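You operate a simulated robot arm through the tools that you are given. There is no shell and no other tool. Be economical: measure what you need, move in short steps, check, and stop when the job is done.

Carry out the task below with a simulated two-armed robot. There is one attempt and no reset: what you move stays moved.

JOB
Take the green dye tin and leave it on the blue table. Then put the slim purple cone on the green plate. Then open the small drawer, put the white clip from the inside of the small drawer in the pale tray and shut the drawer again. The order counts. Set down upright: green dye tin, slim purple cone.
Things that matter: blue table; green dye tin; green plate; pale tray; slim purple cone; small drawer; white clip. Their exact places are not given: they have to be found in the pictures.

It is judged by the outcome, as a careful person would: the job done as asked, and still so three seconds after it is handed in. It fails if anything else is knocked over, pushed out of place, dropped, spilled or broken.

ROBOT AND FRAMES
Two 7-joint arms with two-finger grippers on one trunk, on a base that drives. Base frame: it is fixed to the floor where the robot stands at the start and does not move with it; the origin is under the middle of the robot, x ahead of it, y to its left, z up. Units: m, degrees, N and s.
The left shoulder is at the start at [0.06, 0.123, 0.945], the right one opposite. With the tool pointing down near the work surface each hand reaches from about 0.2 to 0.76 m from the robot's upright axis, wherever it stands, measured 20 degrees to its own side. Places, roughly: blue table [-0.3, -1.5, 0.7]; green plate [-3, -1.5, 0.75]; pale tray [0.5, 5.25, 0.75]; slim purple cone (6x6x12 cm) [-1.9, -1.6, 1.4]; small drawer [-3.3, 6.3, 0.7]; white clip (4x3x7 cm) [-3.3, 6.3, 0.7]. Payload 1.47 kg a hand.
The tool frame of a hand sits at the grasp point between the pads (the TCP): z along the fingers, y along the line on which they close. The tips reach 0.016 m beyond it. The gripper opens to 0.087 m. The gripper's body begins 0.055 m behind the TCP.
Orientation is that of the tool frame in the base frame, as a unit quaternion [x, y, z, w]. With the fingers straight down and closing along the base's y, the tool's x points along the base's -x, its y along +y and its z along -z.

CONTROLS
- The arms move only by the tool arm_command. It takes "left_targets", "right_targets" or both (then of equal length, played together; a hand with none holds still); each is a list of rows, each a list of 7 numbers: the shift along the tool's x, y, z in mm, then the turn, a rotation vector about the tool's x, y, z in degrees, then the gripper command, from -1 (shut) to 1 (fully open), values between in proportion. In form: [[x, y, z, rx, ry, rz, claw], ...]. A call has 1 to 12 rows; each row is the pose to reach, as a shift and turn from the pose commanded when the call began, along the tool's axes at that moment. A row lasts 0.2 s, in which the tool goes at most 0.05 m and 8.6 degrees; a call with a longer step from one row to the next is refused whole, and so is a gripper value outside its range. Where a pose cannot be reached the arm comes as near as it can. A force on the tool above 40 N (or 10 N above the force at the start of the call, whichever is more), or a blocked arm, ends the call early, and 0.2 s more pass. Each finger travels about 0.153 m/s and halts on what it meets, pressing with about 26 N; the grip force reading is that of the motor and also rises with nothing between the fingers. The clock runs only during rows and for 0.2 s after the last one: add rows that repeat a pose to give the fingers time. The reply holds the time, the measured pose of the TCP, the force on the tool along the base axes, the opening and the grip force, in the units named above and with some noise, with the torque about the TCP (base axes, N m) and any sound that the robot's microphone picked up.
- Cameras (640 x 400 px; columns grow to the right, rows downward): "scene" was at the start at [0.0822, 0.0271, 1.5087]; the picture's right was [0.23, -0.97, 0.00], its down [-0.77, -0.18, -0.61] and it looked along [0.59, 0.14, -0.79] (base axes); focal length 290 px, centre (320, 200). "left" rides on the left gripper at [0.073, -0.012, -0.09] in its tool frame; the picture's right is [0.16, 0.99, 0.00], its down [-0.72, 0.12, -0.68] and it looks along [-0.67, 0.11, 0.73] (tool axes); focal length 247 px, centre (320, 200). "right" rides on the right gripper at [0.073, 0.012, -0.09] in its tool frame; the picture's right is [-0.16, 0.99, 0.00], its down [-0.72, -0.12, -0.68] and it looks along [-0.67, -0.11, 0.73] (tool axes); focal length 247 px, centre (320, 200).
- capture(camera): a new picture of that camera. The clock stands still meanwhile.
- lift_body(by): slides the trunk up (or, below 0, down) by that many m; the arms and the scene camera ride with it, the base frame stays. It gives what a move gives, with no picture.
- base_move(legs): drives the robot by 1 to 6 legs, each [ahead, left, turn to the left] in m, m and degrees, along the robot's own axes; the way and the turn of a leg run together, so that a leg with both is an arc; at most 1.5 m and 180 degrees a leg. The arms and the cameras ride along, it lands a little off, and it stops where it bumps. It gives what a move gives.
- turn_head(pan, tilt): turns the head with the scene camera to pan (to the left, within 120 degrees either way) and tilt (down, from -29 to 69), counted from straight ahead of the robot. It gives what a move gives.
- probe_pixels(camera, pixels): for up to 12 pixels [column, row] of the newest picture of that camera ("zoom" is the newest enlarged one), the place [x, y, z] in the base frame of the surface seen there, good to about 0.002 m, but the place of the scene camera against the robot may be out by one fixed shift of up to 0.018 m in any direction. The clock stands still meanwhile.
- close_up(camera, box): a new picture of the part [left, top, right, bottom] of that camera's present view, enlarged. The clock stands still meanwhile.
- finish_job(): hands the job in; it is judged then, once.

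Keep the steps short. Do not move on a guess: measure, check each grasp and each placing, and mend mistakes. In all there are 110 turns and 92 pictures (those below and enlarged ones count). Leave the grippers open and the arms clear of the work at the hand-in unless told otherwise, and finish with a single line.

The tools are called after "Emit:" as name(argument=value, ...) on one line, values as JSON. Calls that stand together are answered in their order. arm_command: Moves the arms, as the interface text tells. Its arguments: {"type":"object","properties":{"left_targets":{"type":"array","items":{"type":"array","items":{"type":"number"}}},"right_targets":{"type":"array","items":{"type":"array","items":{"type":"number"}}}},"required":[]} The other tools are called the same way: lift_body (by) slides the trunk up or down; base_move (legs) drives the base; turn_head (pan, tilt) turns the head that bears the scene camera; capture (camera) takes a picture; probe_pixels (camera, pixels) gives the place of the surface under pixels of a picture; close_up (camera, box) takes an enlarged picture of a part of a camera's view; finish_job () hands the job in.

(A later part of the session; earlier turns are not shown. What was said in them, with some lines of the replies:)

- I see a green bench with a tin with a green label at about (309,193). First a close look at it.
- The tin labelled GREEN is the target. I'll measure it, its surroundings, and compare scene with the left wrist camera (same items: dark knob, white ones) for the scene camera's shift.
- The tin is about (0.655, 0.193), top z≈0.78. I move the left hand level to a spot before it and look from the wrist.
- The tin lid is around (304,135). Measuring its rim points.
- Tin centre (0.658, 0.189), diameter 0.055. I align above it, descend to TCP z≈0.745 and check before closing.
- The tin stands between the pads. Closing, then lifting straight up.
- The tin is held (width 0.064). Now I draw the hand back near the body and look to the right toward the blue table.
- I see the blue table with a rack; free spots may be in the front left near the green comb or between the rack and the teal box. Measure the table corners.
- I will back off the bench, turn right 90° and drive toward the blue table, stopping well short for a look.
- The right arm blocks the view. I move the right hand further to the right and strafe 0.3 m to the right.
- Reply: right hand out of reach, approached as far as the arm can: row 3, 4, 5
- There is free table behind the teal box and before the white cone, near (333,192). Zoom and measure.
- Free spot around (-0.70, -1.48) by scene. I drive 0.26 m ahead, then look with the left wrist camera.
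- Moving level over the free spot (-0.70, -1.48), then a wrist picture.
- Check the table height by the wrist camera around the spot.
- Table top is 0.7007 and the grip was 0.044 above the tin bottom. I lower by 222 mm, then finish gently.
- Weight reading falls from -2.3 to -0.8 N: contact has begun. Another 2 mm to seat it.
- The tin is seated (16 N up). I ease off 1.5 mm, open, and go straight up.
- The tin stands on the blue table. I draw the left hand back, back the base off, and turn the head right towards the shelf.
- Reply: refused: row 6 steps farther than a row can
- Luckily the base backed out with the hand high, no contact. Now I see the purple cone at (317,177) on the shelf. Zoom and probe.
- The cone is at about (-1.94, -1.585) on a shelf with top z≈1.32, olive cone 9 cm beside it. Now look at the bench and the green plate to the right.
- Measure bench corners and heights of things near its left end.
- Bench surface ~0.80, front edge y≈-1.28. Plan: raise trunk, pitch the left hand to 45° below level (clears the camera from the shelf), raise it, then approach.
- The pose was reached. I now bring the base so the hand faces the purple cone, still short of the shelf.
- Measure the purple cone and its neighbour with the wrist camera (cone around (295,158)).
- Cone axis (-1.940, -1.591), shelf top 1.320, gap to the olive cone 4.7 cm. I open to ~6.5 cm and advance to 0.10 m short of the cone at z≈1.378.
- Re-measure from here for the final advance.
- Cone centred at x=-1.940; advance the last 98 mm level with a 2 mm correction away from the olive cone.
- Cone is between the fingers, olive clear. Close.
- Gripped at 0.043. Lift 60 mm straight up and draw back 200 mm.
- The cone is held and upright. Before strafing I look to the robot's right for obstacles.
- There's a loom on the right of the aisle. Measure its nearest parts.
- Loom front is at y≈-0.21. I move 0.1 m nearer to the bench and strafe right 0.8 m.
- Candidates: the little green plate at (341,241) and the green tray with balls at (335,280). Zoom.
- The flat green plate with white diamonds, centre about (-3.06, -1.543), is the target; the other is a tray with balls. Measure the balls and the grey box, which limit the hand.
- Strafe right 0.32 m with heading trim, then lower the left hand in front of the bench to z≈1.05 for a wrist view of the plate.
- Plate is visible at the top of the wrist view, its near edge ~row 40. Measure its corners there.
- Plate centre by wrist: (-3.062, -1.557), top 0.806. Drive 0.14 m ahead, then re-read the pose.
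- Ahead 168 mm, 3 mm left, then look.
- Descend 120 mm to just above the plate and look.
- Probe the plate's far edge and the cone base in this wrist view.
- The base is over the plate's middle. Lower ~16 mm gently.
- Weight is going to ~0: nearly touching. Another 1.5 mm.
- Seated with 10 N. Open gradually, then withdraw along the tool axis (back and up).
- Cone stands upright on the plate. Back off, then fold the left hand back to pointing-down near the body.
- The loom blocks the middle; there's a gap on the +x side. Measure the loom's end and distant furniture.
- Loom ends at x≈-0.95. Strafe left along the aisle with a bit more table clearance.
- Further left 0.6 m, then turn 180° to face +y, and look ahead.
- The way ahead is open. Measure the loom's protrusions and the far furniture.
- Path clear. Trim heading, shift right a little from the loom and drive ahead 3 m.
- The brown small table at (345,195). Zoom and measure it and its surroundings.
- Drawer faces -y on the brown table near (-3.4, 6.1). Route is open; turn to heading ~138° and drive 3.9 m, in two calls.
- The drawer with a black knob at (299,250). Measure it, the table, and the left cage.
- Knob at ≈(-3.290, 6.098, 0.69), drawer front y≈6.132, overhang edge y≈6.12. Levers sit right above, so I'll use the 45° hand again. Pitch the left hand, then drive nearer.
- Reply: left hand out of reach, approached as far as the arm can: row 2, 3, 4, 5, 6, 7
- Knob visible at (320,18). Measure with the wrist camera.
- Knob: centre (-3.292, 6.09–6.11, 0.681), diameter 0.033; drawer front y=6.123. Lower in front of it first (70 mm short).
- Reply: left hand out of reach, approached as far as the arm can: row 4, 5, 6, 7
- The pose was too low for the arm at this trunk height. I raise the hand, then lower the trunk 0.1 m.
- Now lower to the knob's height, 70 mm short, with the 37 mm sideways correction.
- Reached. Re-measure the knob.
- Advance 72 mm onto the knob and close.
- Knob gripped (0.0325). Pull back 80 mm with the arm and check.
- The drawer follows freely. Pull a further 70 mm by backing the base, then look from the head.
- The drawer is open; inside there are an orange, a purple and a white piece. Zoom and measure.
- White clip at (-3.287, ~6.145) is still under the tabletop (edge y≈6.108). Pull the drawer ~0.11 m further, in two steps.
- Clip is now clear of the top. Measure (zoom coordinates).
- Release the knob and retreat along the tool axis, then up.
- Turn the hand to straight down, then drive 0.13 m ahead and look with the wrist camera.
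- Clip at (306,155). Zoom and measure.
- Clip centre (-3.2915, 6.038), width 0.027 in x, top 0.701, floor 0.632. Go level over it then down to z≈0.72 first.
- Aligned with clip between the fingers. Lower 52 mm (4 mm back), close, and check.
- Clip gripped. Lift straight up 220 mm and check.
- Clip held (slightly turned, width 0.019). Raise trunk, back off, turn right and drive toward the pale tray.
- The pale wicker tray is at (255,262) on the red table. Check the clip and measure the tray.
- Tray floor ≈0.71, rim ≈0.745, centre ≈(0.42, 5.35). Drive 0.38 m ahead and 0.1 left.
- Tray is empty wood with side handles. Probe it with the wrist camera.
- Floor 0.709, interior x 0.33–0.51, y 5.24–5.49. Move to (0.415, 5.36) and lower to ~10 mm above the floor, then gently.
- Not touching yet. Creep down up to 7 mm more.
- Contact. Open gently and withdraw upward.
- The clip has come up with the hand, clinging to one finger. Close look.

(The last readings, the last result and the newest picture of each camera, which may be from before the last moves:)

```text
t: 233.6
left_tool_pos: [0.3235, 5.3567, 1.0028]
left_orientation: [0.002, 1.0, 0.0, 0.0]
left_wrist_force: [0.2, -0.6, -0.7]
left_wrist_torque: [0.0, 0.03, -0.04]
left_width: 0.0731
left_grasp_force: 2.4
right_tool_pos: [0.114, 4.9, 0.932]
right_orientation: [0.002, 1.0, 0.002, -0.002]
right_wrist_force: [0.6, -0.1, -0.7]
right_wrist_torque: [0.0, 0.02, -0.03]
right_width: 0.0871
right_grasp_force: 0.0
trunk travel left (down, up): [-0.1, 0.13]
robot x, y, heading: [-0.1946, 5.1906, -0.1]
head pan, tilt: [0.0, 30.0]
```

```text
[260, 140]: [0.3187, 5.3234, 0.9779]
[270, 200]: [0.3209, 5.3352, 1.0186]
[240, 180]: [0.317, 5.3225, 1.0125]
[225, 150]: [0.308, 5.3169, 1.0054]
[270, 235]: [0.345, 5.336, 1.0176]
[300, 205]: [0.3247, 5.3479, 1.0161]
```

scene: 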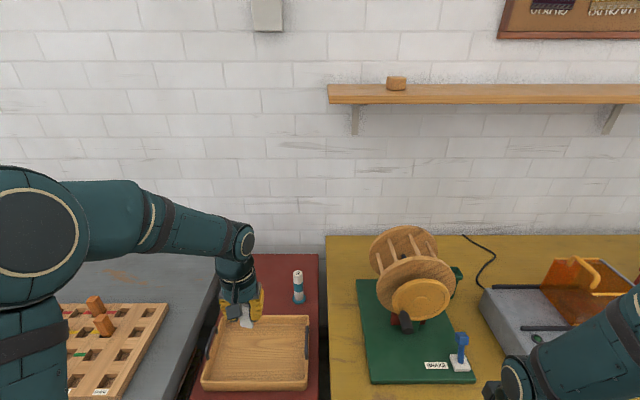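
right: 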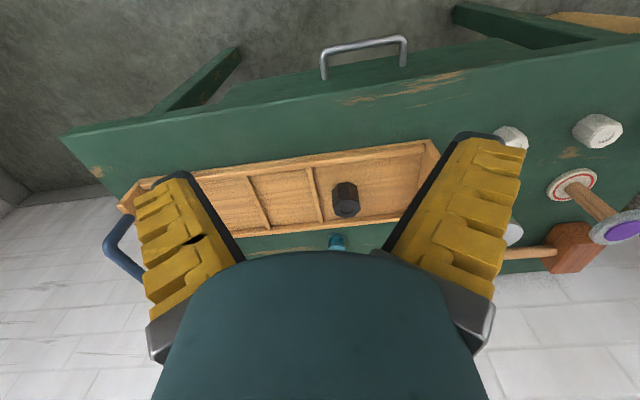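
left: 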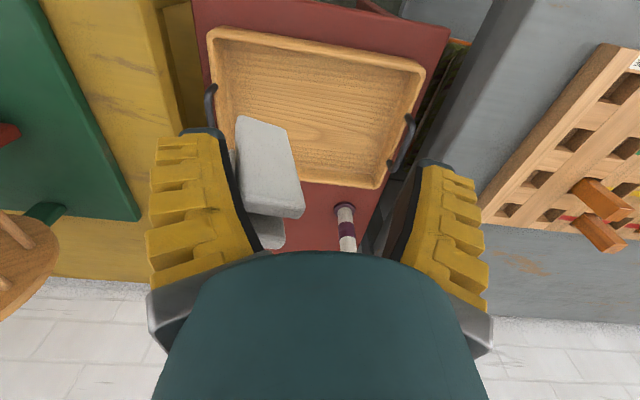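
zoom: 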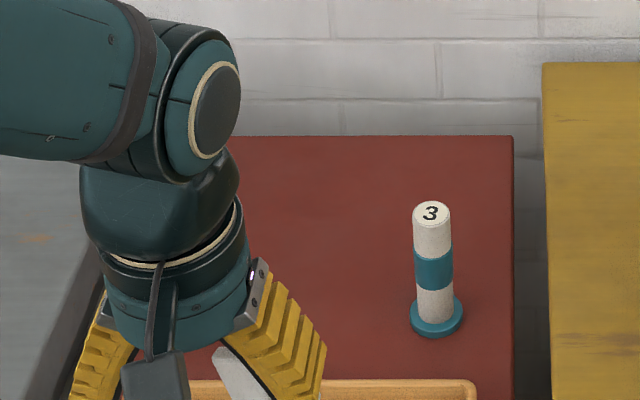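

The clip clings to the right-hand (-y) finger. I return over the tray, set it back on the floor, open fully and slide that finger sideways away from it.

Emit:
arm_command(left_targets=[[-45, 0, 0, 0, 0, 0, 0.6], [-90, 0, 10, 0, 0, 0, 0.6], [-92, 0, 55, 0, 0, 0, 0.6], [-92, 0, 100, 0, 0, 0, 0.6], [-92, 0, 145, 0, 0, 0, 0.6], [-92, 0, 190, 0, 0, 0, 0.6], [-92, 0, 225, 0, 0, 0, 0.6], [-92, 0, 236, 0, 0, 0, 0.6], [-92, 0, 240, 0, 0, 0, 0.6], [-92, 0, 240, 0, 0, 0, 0.6]])

Emit:
capture(camera="left")

```text
t: 235.8
left_tool_pos: [0.4187, 5.3562, 0.7605]
left_orientation: [0.003, 1.0, 0.0, 0.0]
left_wrist_force: [-0.6, 0.1, 0.5]
left_wrist_torque: [0.0, -0.01, 0.0]
left_width: 0.0735
left_grasp_force: 2.6
right_tool_pos: [0.1132, 4.8989, 0.9313]
right_orientation: [0.002, 1.0, 0.001, -0.001]
right_wrist_force: [-0.5, 0.9, 0.3]
right_wrist_torque: [0.06, -0.01, 0.04]
right_width: 0.0869
right_grasp_force: 0.1
trunk travel left (down, up): [-0.1, 0.13]
robot x, y, heading: [-0.1943, 5.1889, -0.1]
head pan, tilt: [0.0, 30.0]
```

```text
13 pictures are left
```

left: 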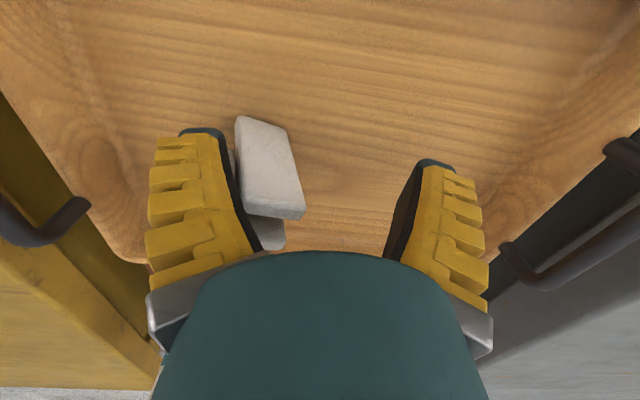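

Clip is at the floor. Press 2 mm, open fully, slide 25 mm sideways, rise 40 mm and look.

Emit:
arm_command(left_targets=[[0, 0, 2, 0, 0, 0, 0.6], [0, 0, 2, 0, 0, 0, 1], [0, 0, 2, 0, 0, 0, 1], [0, -12, 2, 0, 0, 0, 1], [0, -25, 2, 0, 0, 0, 1], [0, -25, -15, 0, 0, 0, 1], [0, -25, -40, 0, 0, 0, 1], [0, -25, -40, 0, 0, 0, 1]])

Emit:
capture(camera="left")

```text
t: 237.6
left_tool_pos: [0.4191, 5.3328, 0.8014]
left_orientation: [0.003, 1.0, 0.0, -0.001]
left_wrist_force: [-0.2, -0.4, 0.0]
left_wrist_torque: [0.03, 0.0, -0.01]
left_width: 0.0872
left_grasp_force: 0.0
right_tool_pos: [0.1148, 4.8987, 0.9312]
right_orientation: [0.002, 1.0, 0.001, -0.001]
right_wrist_force: [0.9, 0.1, 0.1]
right_wrist_torque: [0.0, 0.0, 0.0]
right_width: 0.0872
right_grasp_force: 0.0
trunk travel left (down, up): [-0.1, 0.13]
robot x, y, heading: [-0.1919, 5.1895, -0.1]
head pan, tilt: [0.0, 30.0]
```

```text
12 pictures are left
```

left: 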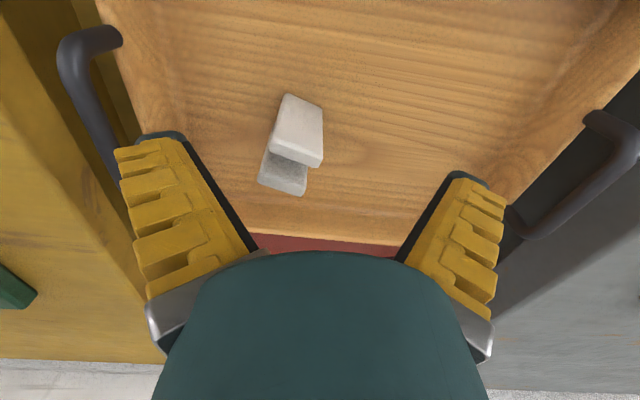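

The clip stands free in the tray. Rise straight up, draw back, and verify.

Emit:
arm_command(left_targets=[[0, 0, -45, 0, 0, 0, 1], [0, 0, -90, 0, 0, 0, 1], [0, 0, -135, 0, 0, 0, 1], [0, 0, -180, 0, 0, 0, 1], [45, 0, -190, 0, 0, 0, 1], [90, 0, -190, 0, 0, 0, 1], [135, 0, -190, 0, 0, 0, 1], [170, 0, -190, 0, 0, 0, 1]])

Emit:
close_up(camera="scene", box=[180, 240, 372, 400])

```text
t: 239.4
left_tool_pos: [0.2462, 5.3323, 0.9929]
left_orientation: [0.003, 1.0, 0.001, 0.0]
left_wrist_force: [-0.1, 0.2, -0.1]
left_wrist_torque: [0.0, -0.02, -0.01]
left_width: 0.087
left_grasp_force: 0.1
right_tool_pos: [0.1132, 4.8986, 0.9324]
right_orientation: [0.002, 1.0, 0.001, -0.001]
right_wrist_force: [-0.2, 0.3, -0.4]
right_wrist_torque: [-0.01, 0.01, 0.01]
right_width: 0.0871
right_grasp_force: 0.1
trunk travel left (down, up): [-0.1, 0.13]
robot x, y, heading: [-0.1945, 5.1843, -0.1]
head pan, tilt: [0.0, 30.0]
```

```text
2.50 times, centred on (276, 320) of scene
```

zoom: 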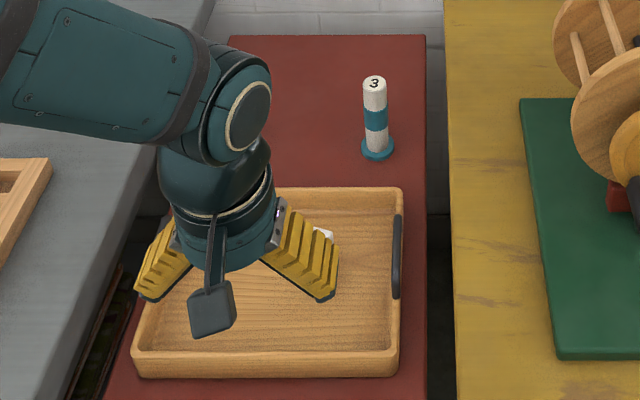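

Back off and verify the clip in the tray.

Emit:
base_move(legs=[[-0.4, 0, 0]])

Emit:
close_up(camera="scene", box=[190, 200, 350, 300])

```text
t: 242.0
left_tool_pos: [-0.1678, 5.3331, 0.9918]
left_orientation: [0.005, 1.0, -0.001, 0.0]
left_wrist_force: [-1.4, 0.7, -0.3]
left_wrist_torque: [-0.02, -0.02, -0.01]
left_width: 0.0869
left_grasp_force: 0.1
right_tool_pos: [-0.3031, 4.8996, 0.9319]
right_orientation: [0.003, 1.0, 0.001, -0.001]
right_wrist_force: [-0.5, 0.1, -0.5]
right_wrist_torque: [0.01, 0.01, -0.05]
right_width: 0.0869
right_grasp_force: 0.1
trunk travel left (down, up): [-0.1, 0.13]
robot x, y, heading: [-0.6074, 5.1913, -0.4]
head pan, tilt: [0.0, 30.0]
```

```text
4.00 times, centred on (270, 250) of scene
```

zoom: 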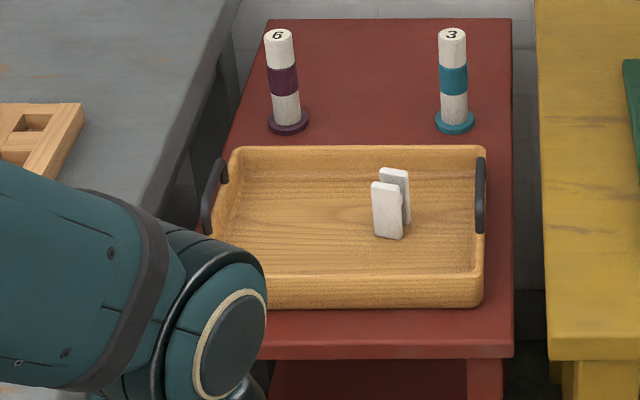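

The clip stands in the tray. Now turn round and drive back to the drawer.

Emit:
base_move(legs=[[0, 0, 90], [0, 0, 90], [1.3, 0, 0]])

```text
t: 256.2
left_tool_pos: [-2.352, 5.0299, 0.9932]
left_orientation: [1.0, 0.006, 0.0, 0.001]
left_wrist_force: [-0.2, 0.5, -0.4]
left_wrist_torque: [-0.01, 0.03, -0.03]
left_width: 0.0869
left_grasp_force: 0.0
right_tool_pos: [-2.2256, 5.4658, 0.9303]
right_orientation: [1.0, 0.007, 0.002, 0.0]
right_wrist_force: [0.0, 0.1, 0.0]
right_wrist_torque: [-0.01, 0.01, -0.03]
right_width: 0.087
right_grasp_force: 0.1
trunk travel left (down, up): [-0.1, 0.13]
robot x, y, heading: [-1.9135, 5.1782, -179.6]
head pan, tilt: [0.0, 30.0]
```

Emit:
base_move(legs=[[1.22, 0, 0], [0, 0, -90.4]])

Emit:
turn_head(pan=8, tilt=45)

Emit:
capture(camera="scene")

```text
t: 266.3
left_tool_pos: [-3.2595, 5.6121, 0.9932]
left_orientation: [-0.695, 0.719, -0.001, 0.0]
left_wrist_force: [0.1, -0.5, -0.6]
left_wrist_torque: [-0.01, 0.01, 0.0]
left_width: 0.0866
left_grasp_force: 0.1
right_tool_pos: [-2.8305, 5.4665, 0.9312]
right_orientation: [-0.695, 0.719, 0.001, -0.001]
right_wrist_force: [-0.5, -0.4, 0.2]
right_wrist_torque: [0.01, -0.01, 0.03]
right_width: 0.087
right_grasp_force: 0.0
trunk travel left (down, up): [-0.1, 0.13]
robot x, y, heading: [-3.1298, 5.1646, 87.9]
head pan, tilt: [0.0, 30.0]
```

```text
t: 267.1
left_tool_pos: [-3.2586, 5.6113, 0.9935]
left_orientation: [-0.695, 0.719, 0.0, 0.0]
left_wrist_force: [0.1, -0.7, 0.2]
left_wrist_torque: [-0.03, -0.01, -0.01]
left_width: 0.0871
left_grasp_force: 0.0
right_tool_pos: [-2.8286, 5.4659, 0.9318]
right_orientation: [-0.697, 0.718, 0.0, -0.001]
right_wrist_force: [0.3, 0.2, 0.2]
right_wrist_torque: [-0.03, 0.06, -0.01]
right_width: 0.0869
right_grasp_force: 0.1
trunk travel left (down, up): [-0.1, 0.13]
robot x, y, heading: [-3.1283, 5.1665, 87.9]
head pan, tilt: [8.0, 45.0]
```

```text
9 pictures are left
```

scene: 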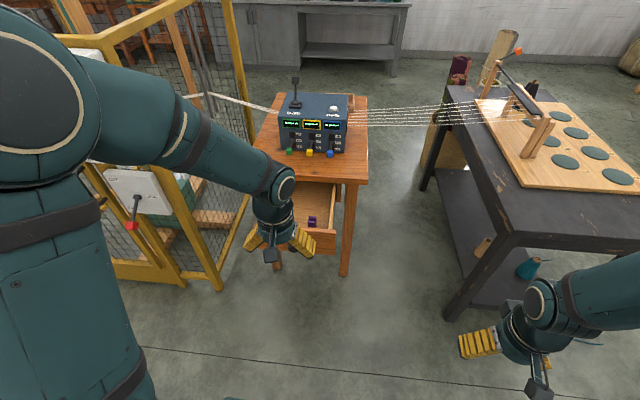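

Drawer still open. Lower trunk, trim the base, and pitch the left hand to 45° again.

Emit:
lift_body(by=-0.1)

Emit:
base_move(legs=[[0.11, 0, 2.1]])

Emit:
arm_command(left_targets=[[-12, 2, 0, 0, -7.5, 0, 0.7], [-24, 5, 0, 0, -15, 0, 0.7], [-36, 8, 0, 0, -22.5, 0, 0.7], [-48, 11, 0, 0, -30, 0, 0.7], [-60, 14, 0, 0, -37.5, 0, 0.7], [-70, 15, 0, 0, -45, 0, 0.7], [-70, 15, 0, 0, -45, 0, 0.7]])

```text
t: 268.4
left_tool_pos: [-3.2597, 5.6105, 0.8926]
left_orientation: [-0.695, 0.719, -0.001, 0.001]
left_wrist_force: [-0.9, -0.2, -0.4]
left_wrist_torque: [-0.01, 0.0, -0.05]
left_width: 0.0873
left_grasp_force: 0.2
right_tool_pos: [-2.8291, 5.4657, 0.8315]
right_orientation: [-0.696, 0.718, 0.0, -0.002]
right_wrist_force: [0.2, -0.8, -0.2]
right_wrist_torque: [-0.01, 0.0, -0.02]
right_width: 0.0869
right_grasp_force: 0.1
trunk travel left (down, up): [0.0, 0.23]
robot x, y, heading: [-3.1265, 5.165, 87.9]
head pan, tilt: [8.0, 45.0]
```

```text
t: 269.6
left_tool_pos: [-3.2729, 5.7163, 0.891]
left_orientation: [0.709, -0.705, 0.0, 0.0]
left_wrist_force: [-0.3, 0.5, -0.1]
left_wrist_torque: [0.0, -0.02, 0.0]
left_width: 0.087
left_grasp_force: 0.1
right_tool_pos: [-2.8385, 5.586, 0.8321]
right_orientation: [0.709, -0.705, 0.001, 0.002]
right_wrist_force: [-0.5, 0.1, 0.2]
right_wrist_torque: [-0.02, 0.02, -0.02]
right_width: 0.087
right_grasp_force: 0.1
trunk travel left (down, up): [0.0, 0.23]
robot x, y, heading: [-3.1279, 5.2715, 90.1]
head pan, tilt: [8.0, 45.0]
```

```text
t: 271.2
left_tool_pos: [-3.2877, 5.7846, 0.8931]
left_orientation: [0.655, -0.651, -0.272, -0.27]
left_wrist_force: [0.2, -0.3, -1.0]
left_wrist_torque: [0.0, -0.01, -0.01]
left_width: 0.077
left_grasp_force: 2.1
right_tool_pos: [-2.8392, 5.5847, 0.8327]
right_orientation: [0.709, -0.705, 0.0, 0.001]
right_wrist_force: [-1.1, -1.3, -0.2]
right_wrist_torque: [-0.03, -0.02, 0.03]
right_width: 0.0872
right_grasp_force: 0.1
trunk travel left (down, up): [0.0, 0.23]
robot x, y, heading: [-3.128, 5.2764, 90.0]
head pan, tilt: [8.0, 45.0]
```

Descend to 70 mm before the grip pose and check.

Emit:
arm_command(left_targets=[[30, 3, 31, 0, 0, 0, 0.7], [60, 3, 62, 0, 0, 0, 0.7], [90, 3, 93, 0, 0, 0, 0.7], [113.5, 3, 119, 0, 0, 0, 0.7], [113.5, 3, 119, 0, 0, 0, 0.7]])

Emit:
capture(camera="left")

```text
t: 272.4
left_tool_pos: [-3.2935, 5.7886, 0.7302]
left_orientation: [0.654, -0.652, -0.271, -0.271]
left_wrist_force: [-0.1, -0.4, 0.3]
left_wrist_torque: [-0.01, 0.0, -0.02]
left_width: 0.0769
left_grasp_force: 2.0
right_tool_pos: [-2.839, 5.5863, 0.8322]
right_orientation: [0.709, -0.705, 0.0, 0.002]
right_wrist_force: [-0.2, 0.2, 0.0]
right_wrist_torque: [-0.01, 0.01, 0.03]
right_width: 0.0867
right_grasp_force: 0.1
trunk travel left (down, up): [0.0, 0.23]
robot x, y, heading: [-3.1264, 5.2762, 90.2]
head pan, tilt: [8.0, 45.0]
```

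```text
8 pictures are left
```

left: 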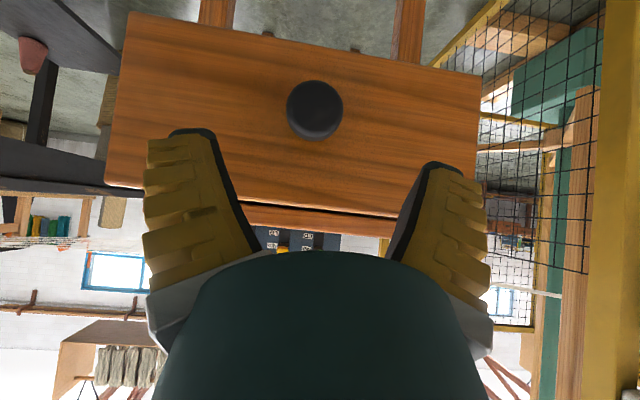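

Emit:
probe_pixels(camera="left", pixels=[[315, 105], [290, 105], [340, 105], [250, 100], [310, 210]])

```text
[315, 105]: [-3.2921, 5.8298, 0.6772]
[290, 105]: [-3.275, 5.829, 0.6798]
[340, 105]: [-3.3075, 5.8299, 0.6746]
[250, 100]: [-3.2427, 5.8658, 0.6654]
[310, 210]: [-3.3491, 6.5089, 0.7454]
```

Knob is where expected. Advance 70 mm along the tool axis and close.

Emit:
arm_command(left_targets=[[1, -2, 25, 0, 0, 0, 0.7], [2, -2, 50, 0, 0, 0, 0.7], [3, -2, 70, 0, 0, 0, 0.7], [3, -2, 70, 0, 0, 0, 0], [3, -2, 70, 0, 0, 0, -0.7], [3, -2, 70, 0, 0, 0, -1], [3, -2, 70, 0, 0, 0, -1]])

```text
t: 274.0
left_tool_pos: [-3.2904, 5.8345, 0.6797]
left_orientation: [0.654, -0.652, -0.271, -0.271]
left_wrist_force: [3.8, -1.2, -1.1]
left_wrist_torque: [0.47, 0.03, -0.05]
left_width: 0.033
left_grasp_force: 30.0
right_tool_pos: [-2.8391, 5.5859, 0.8316]
right_orientation: [0.709, -0.705, 0.001, 0.001]
right_wrist_force: [0.1, 0.3, 0.5]
right_wrist_torque: [0.03, -0.01, -0.03]
right_width: 0.0871
right_grasp_force: 0.0
trunk travel left (down, up): [0.0, 0.23]
robot x, y, heading: [-3.1243, 5.2759, 90.0]
head pan, tilt: [8.0, 45.0]
```

Knob gripped. Push in: base ahead 0.18 m, then read.

Emit:
base_move(legs=[[0.18, 0, 0]])

```text
t: 275.5
left_tool_pos: [-3.2894, 6.0093, 0.6795]
left_orientation: [0.654, -0.652, -0.272, -0.27]
left_wrist_force: [21.4, -1.2, 10.3]
left_wrist_torque: [-0.04, -0.06, -0.21]
left_width: 0.0305
left_grasp_force: 29.6
right_tool_pos: [-2.8402, 5.762, 0.8317]
right_orientation: [0.709, -0.705, 0.0, 0.002]
right_wrist_force: [0.3, 0.2, 0.6]
right_wrist_torque: [0.03, 0.01, 0.0]
right_width: 0.0869
right_grasp_force: 0.0
trunk travel left (down, up): [0.0, 0.23]
robot x, y, heading: [-3.1253, 5.4526, 90.3]
head pan, tilt: [8.0, 45.0]
```

Drawer followed. Push the last ~84 mm with the arm, easing 2 mm sideways.

Emit:
arm_command(left_targets=[[-10, -2, 9, 0, 0, 0, -1], [-20, -2, 19, 0, 0, 0, -1], [-30, -2, 29, 0, 0, 0, -1], [-40, -2, 39, 0, 0, 0, -1], [-48, -2, 47, 0, 0, 0, -1], [-55, -2, 54, 0, 0, 0, -1], [-59, -2, 58, 0, 0, 0, -1], [-60, -2, 59, 0, 0, 0, -1], [-60, -2, 59, 0, 0, 0, -1]])

Emit:
capture(camera="left")

```text
t: 277.5
left_tool_pos: [-3.2903, 6.0934, 0.6799]
left_orientation: [0.655, -0.652, -0.271, -0.27]
left_wrist_force: [-9.1, -7.4, 5.4]
left_wrist_torque: [-0.2, 0.03, 0.09]
left_width: 0.0321
left_grasp_force: 30.0
right_tool_pos: [-2.8414, 5.7615, 0.8326]
right_orientation: [0.71, -0.704, 0.0, 0.001]
right_wrist_force: [0.6, 0.2, 0.4]
right_wrist_torque: [-0.01, 0.0, 0.01]
right_width: 0.0869
right_grasp_force: 0.1
trunk travel left (down, up): [0.0, 0.23]
robot x, y, heading: [-3.126, 5.4508, 90.3]
head pan, tilt: [8.0, 45.0]
```

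```text
7 pictures are left
```

left: 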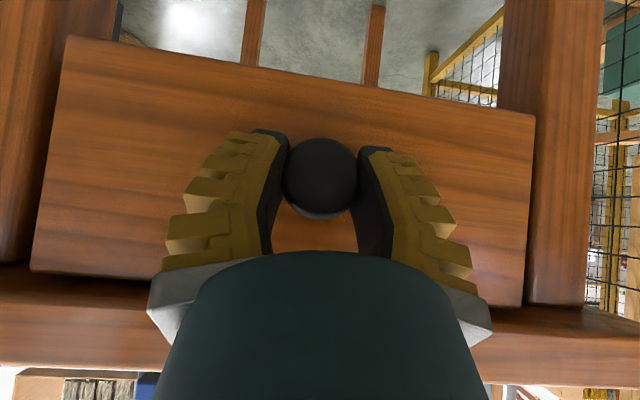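

Resistance of 7 N suggests the stop. Check the front plane against 6.123.

Emit:
probe_pixels(camera="left", pixels=[[150, 150], [420, 140], [320, 165], [500, 160]])

```text
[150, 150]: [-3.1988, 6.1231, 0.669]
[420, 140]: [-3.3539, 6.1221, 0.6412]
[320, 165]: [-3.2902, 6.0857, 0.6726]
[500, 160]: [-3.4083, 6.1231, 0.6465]
```

The drawer front is at 6.1225, as at the start: shut. Release and withdraw along the tool axis.

Emit:
arm_command(left_targets=[[0, 0, 0, 0, 0, 0, 0], [0, 0, 0, 0, 0, 0, 0.7], [0, 0, 0, 0, 0, 0, 0.7], [0, 0, -30, 0, 0, 0, 0.7], [0, 0, -70, 0, 0, 0, 1], [0, 0, -110, 0, 0, 0, 1], [0, 0, -150, 0, 0, 0, 1], [0, 0, -180, 0, 0, 0, 1]])

Emit:
base_move(legs=[[-0.25, 0, 0]])

Emit:
capture(camera="scene")

Emit:
close_up(camera="left", box=[160, 0, 480, 200])

```text
t: 279.3
left_tool_pos: [-3.2875, 5.9665, 0.8063]
left_orientation: [0.655, -0.652, -0.271, -0.271]
left_wrist_force: [-0.5, -0.3, -0.2]
left_wrist_torque: [0.03, 0.01, 0.01]
left_width: 0.087
left_grasp_force: 0.1
right_tool_pos: [-2.8403, 5.7619, 0.8306]
right_orientation: [0.71, -0.705, -0.001, 0.002]
right_wrist_force: [0.0, -1.2, -0.4]
right_wrist_torque: [-0.03, 0.01, -0.01]
right_width: 0.0869
right_grasp_force: 0.1
trunk travel left (down, up): [0.0, 0.23]
robot x, y, heading: [-3.1284, 5.4487, 90.3]
head pan, tilt: [8.0, 45.0]
```

```text
t: 281.1
left_tool_pos: [-3.2894, 5.714, 0.8072]
left_orientation: [0.656, -0.651, -0.271, -0.27]
left_wrist_force: [0.5, -1.4, 0.7]
left_wrist_torque: [0.03, -0.02, 0.0]
left_width: 0.087
left_grasp_force: 0.1
right_tool_pos: [-2.8401, 5.5127, 0.8316]
right_orientation: [0.712, -0.702, 0.0, 0.001]
right_wrist_force: [0.2, 0.5, 0.2]
right_wrist_torque: [-0.04, -0.02, 0.0]
right_width: 0.087
right_grasp_force: 0.1
trunk travel left (down, up): [0.0, 0.23]
robot x, y, heading: [-3.126, 5.1977, 90.7]
head pan, tilt: [8.0, 45.0]
```

```text
6 pictures are left
```

scene: 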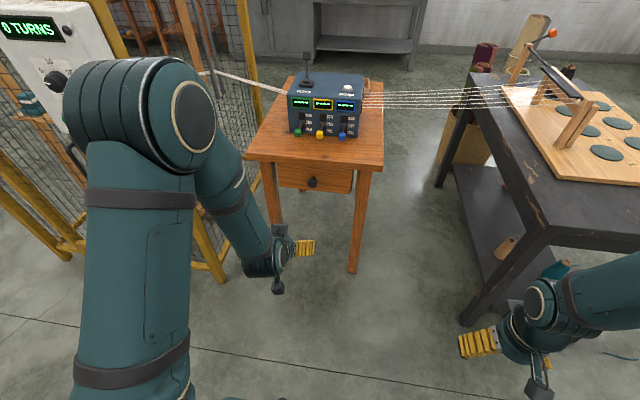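

```text
2.00 times, centred on (320, 100) of left
```

zoom: 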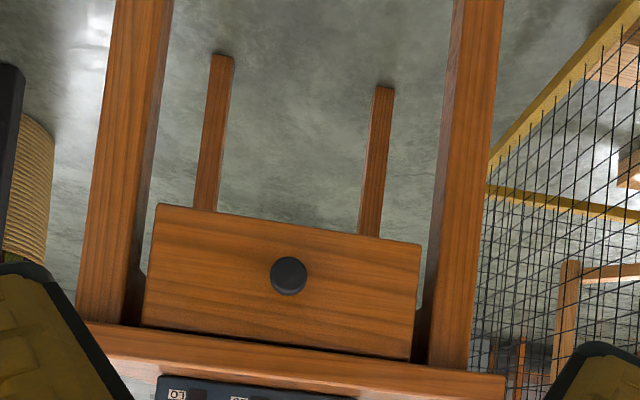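

The drawer is shut, the grippers are open and the arms are clear, so I hand the job in.

Emit:
finish_job()

```text
The job is handed in.
```

The job is handed in: the green dye tin stands upright on the blue table, the slim purple cone stands upright on the green plate, the white clip is in the pale tray, and the small drawer is shut again.
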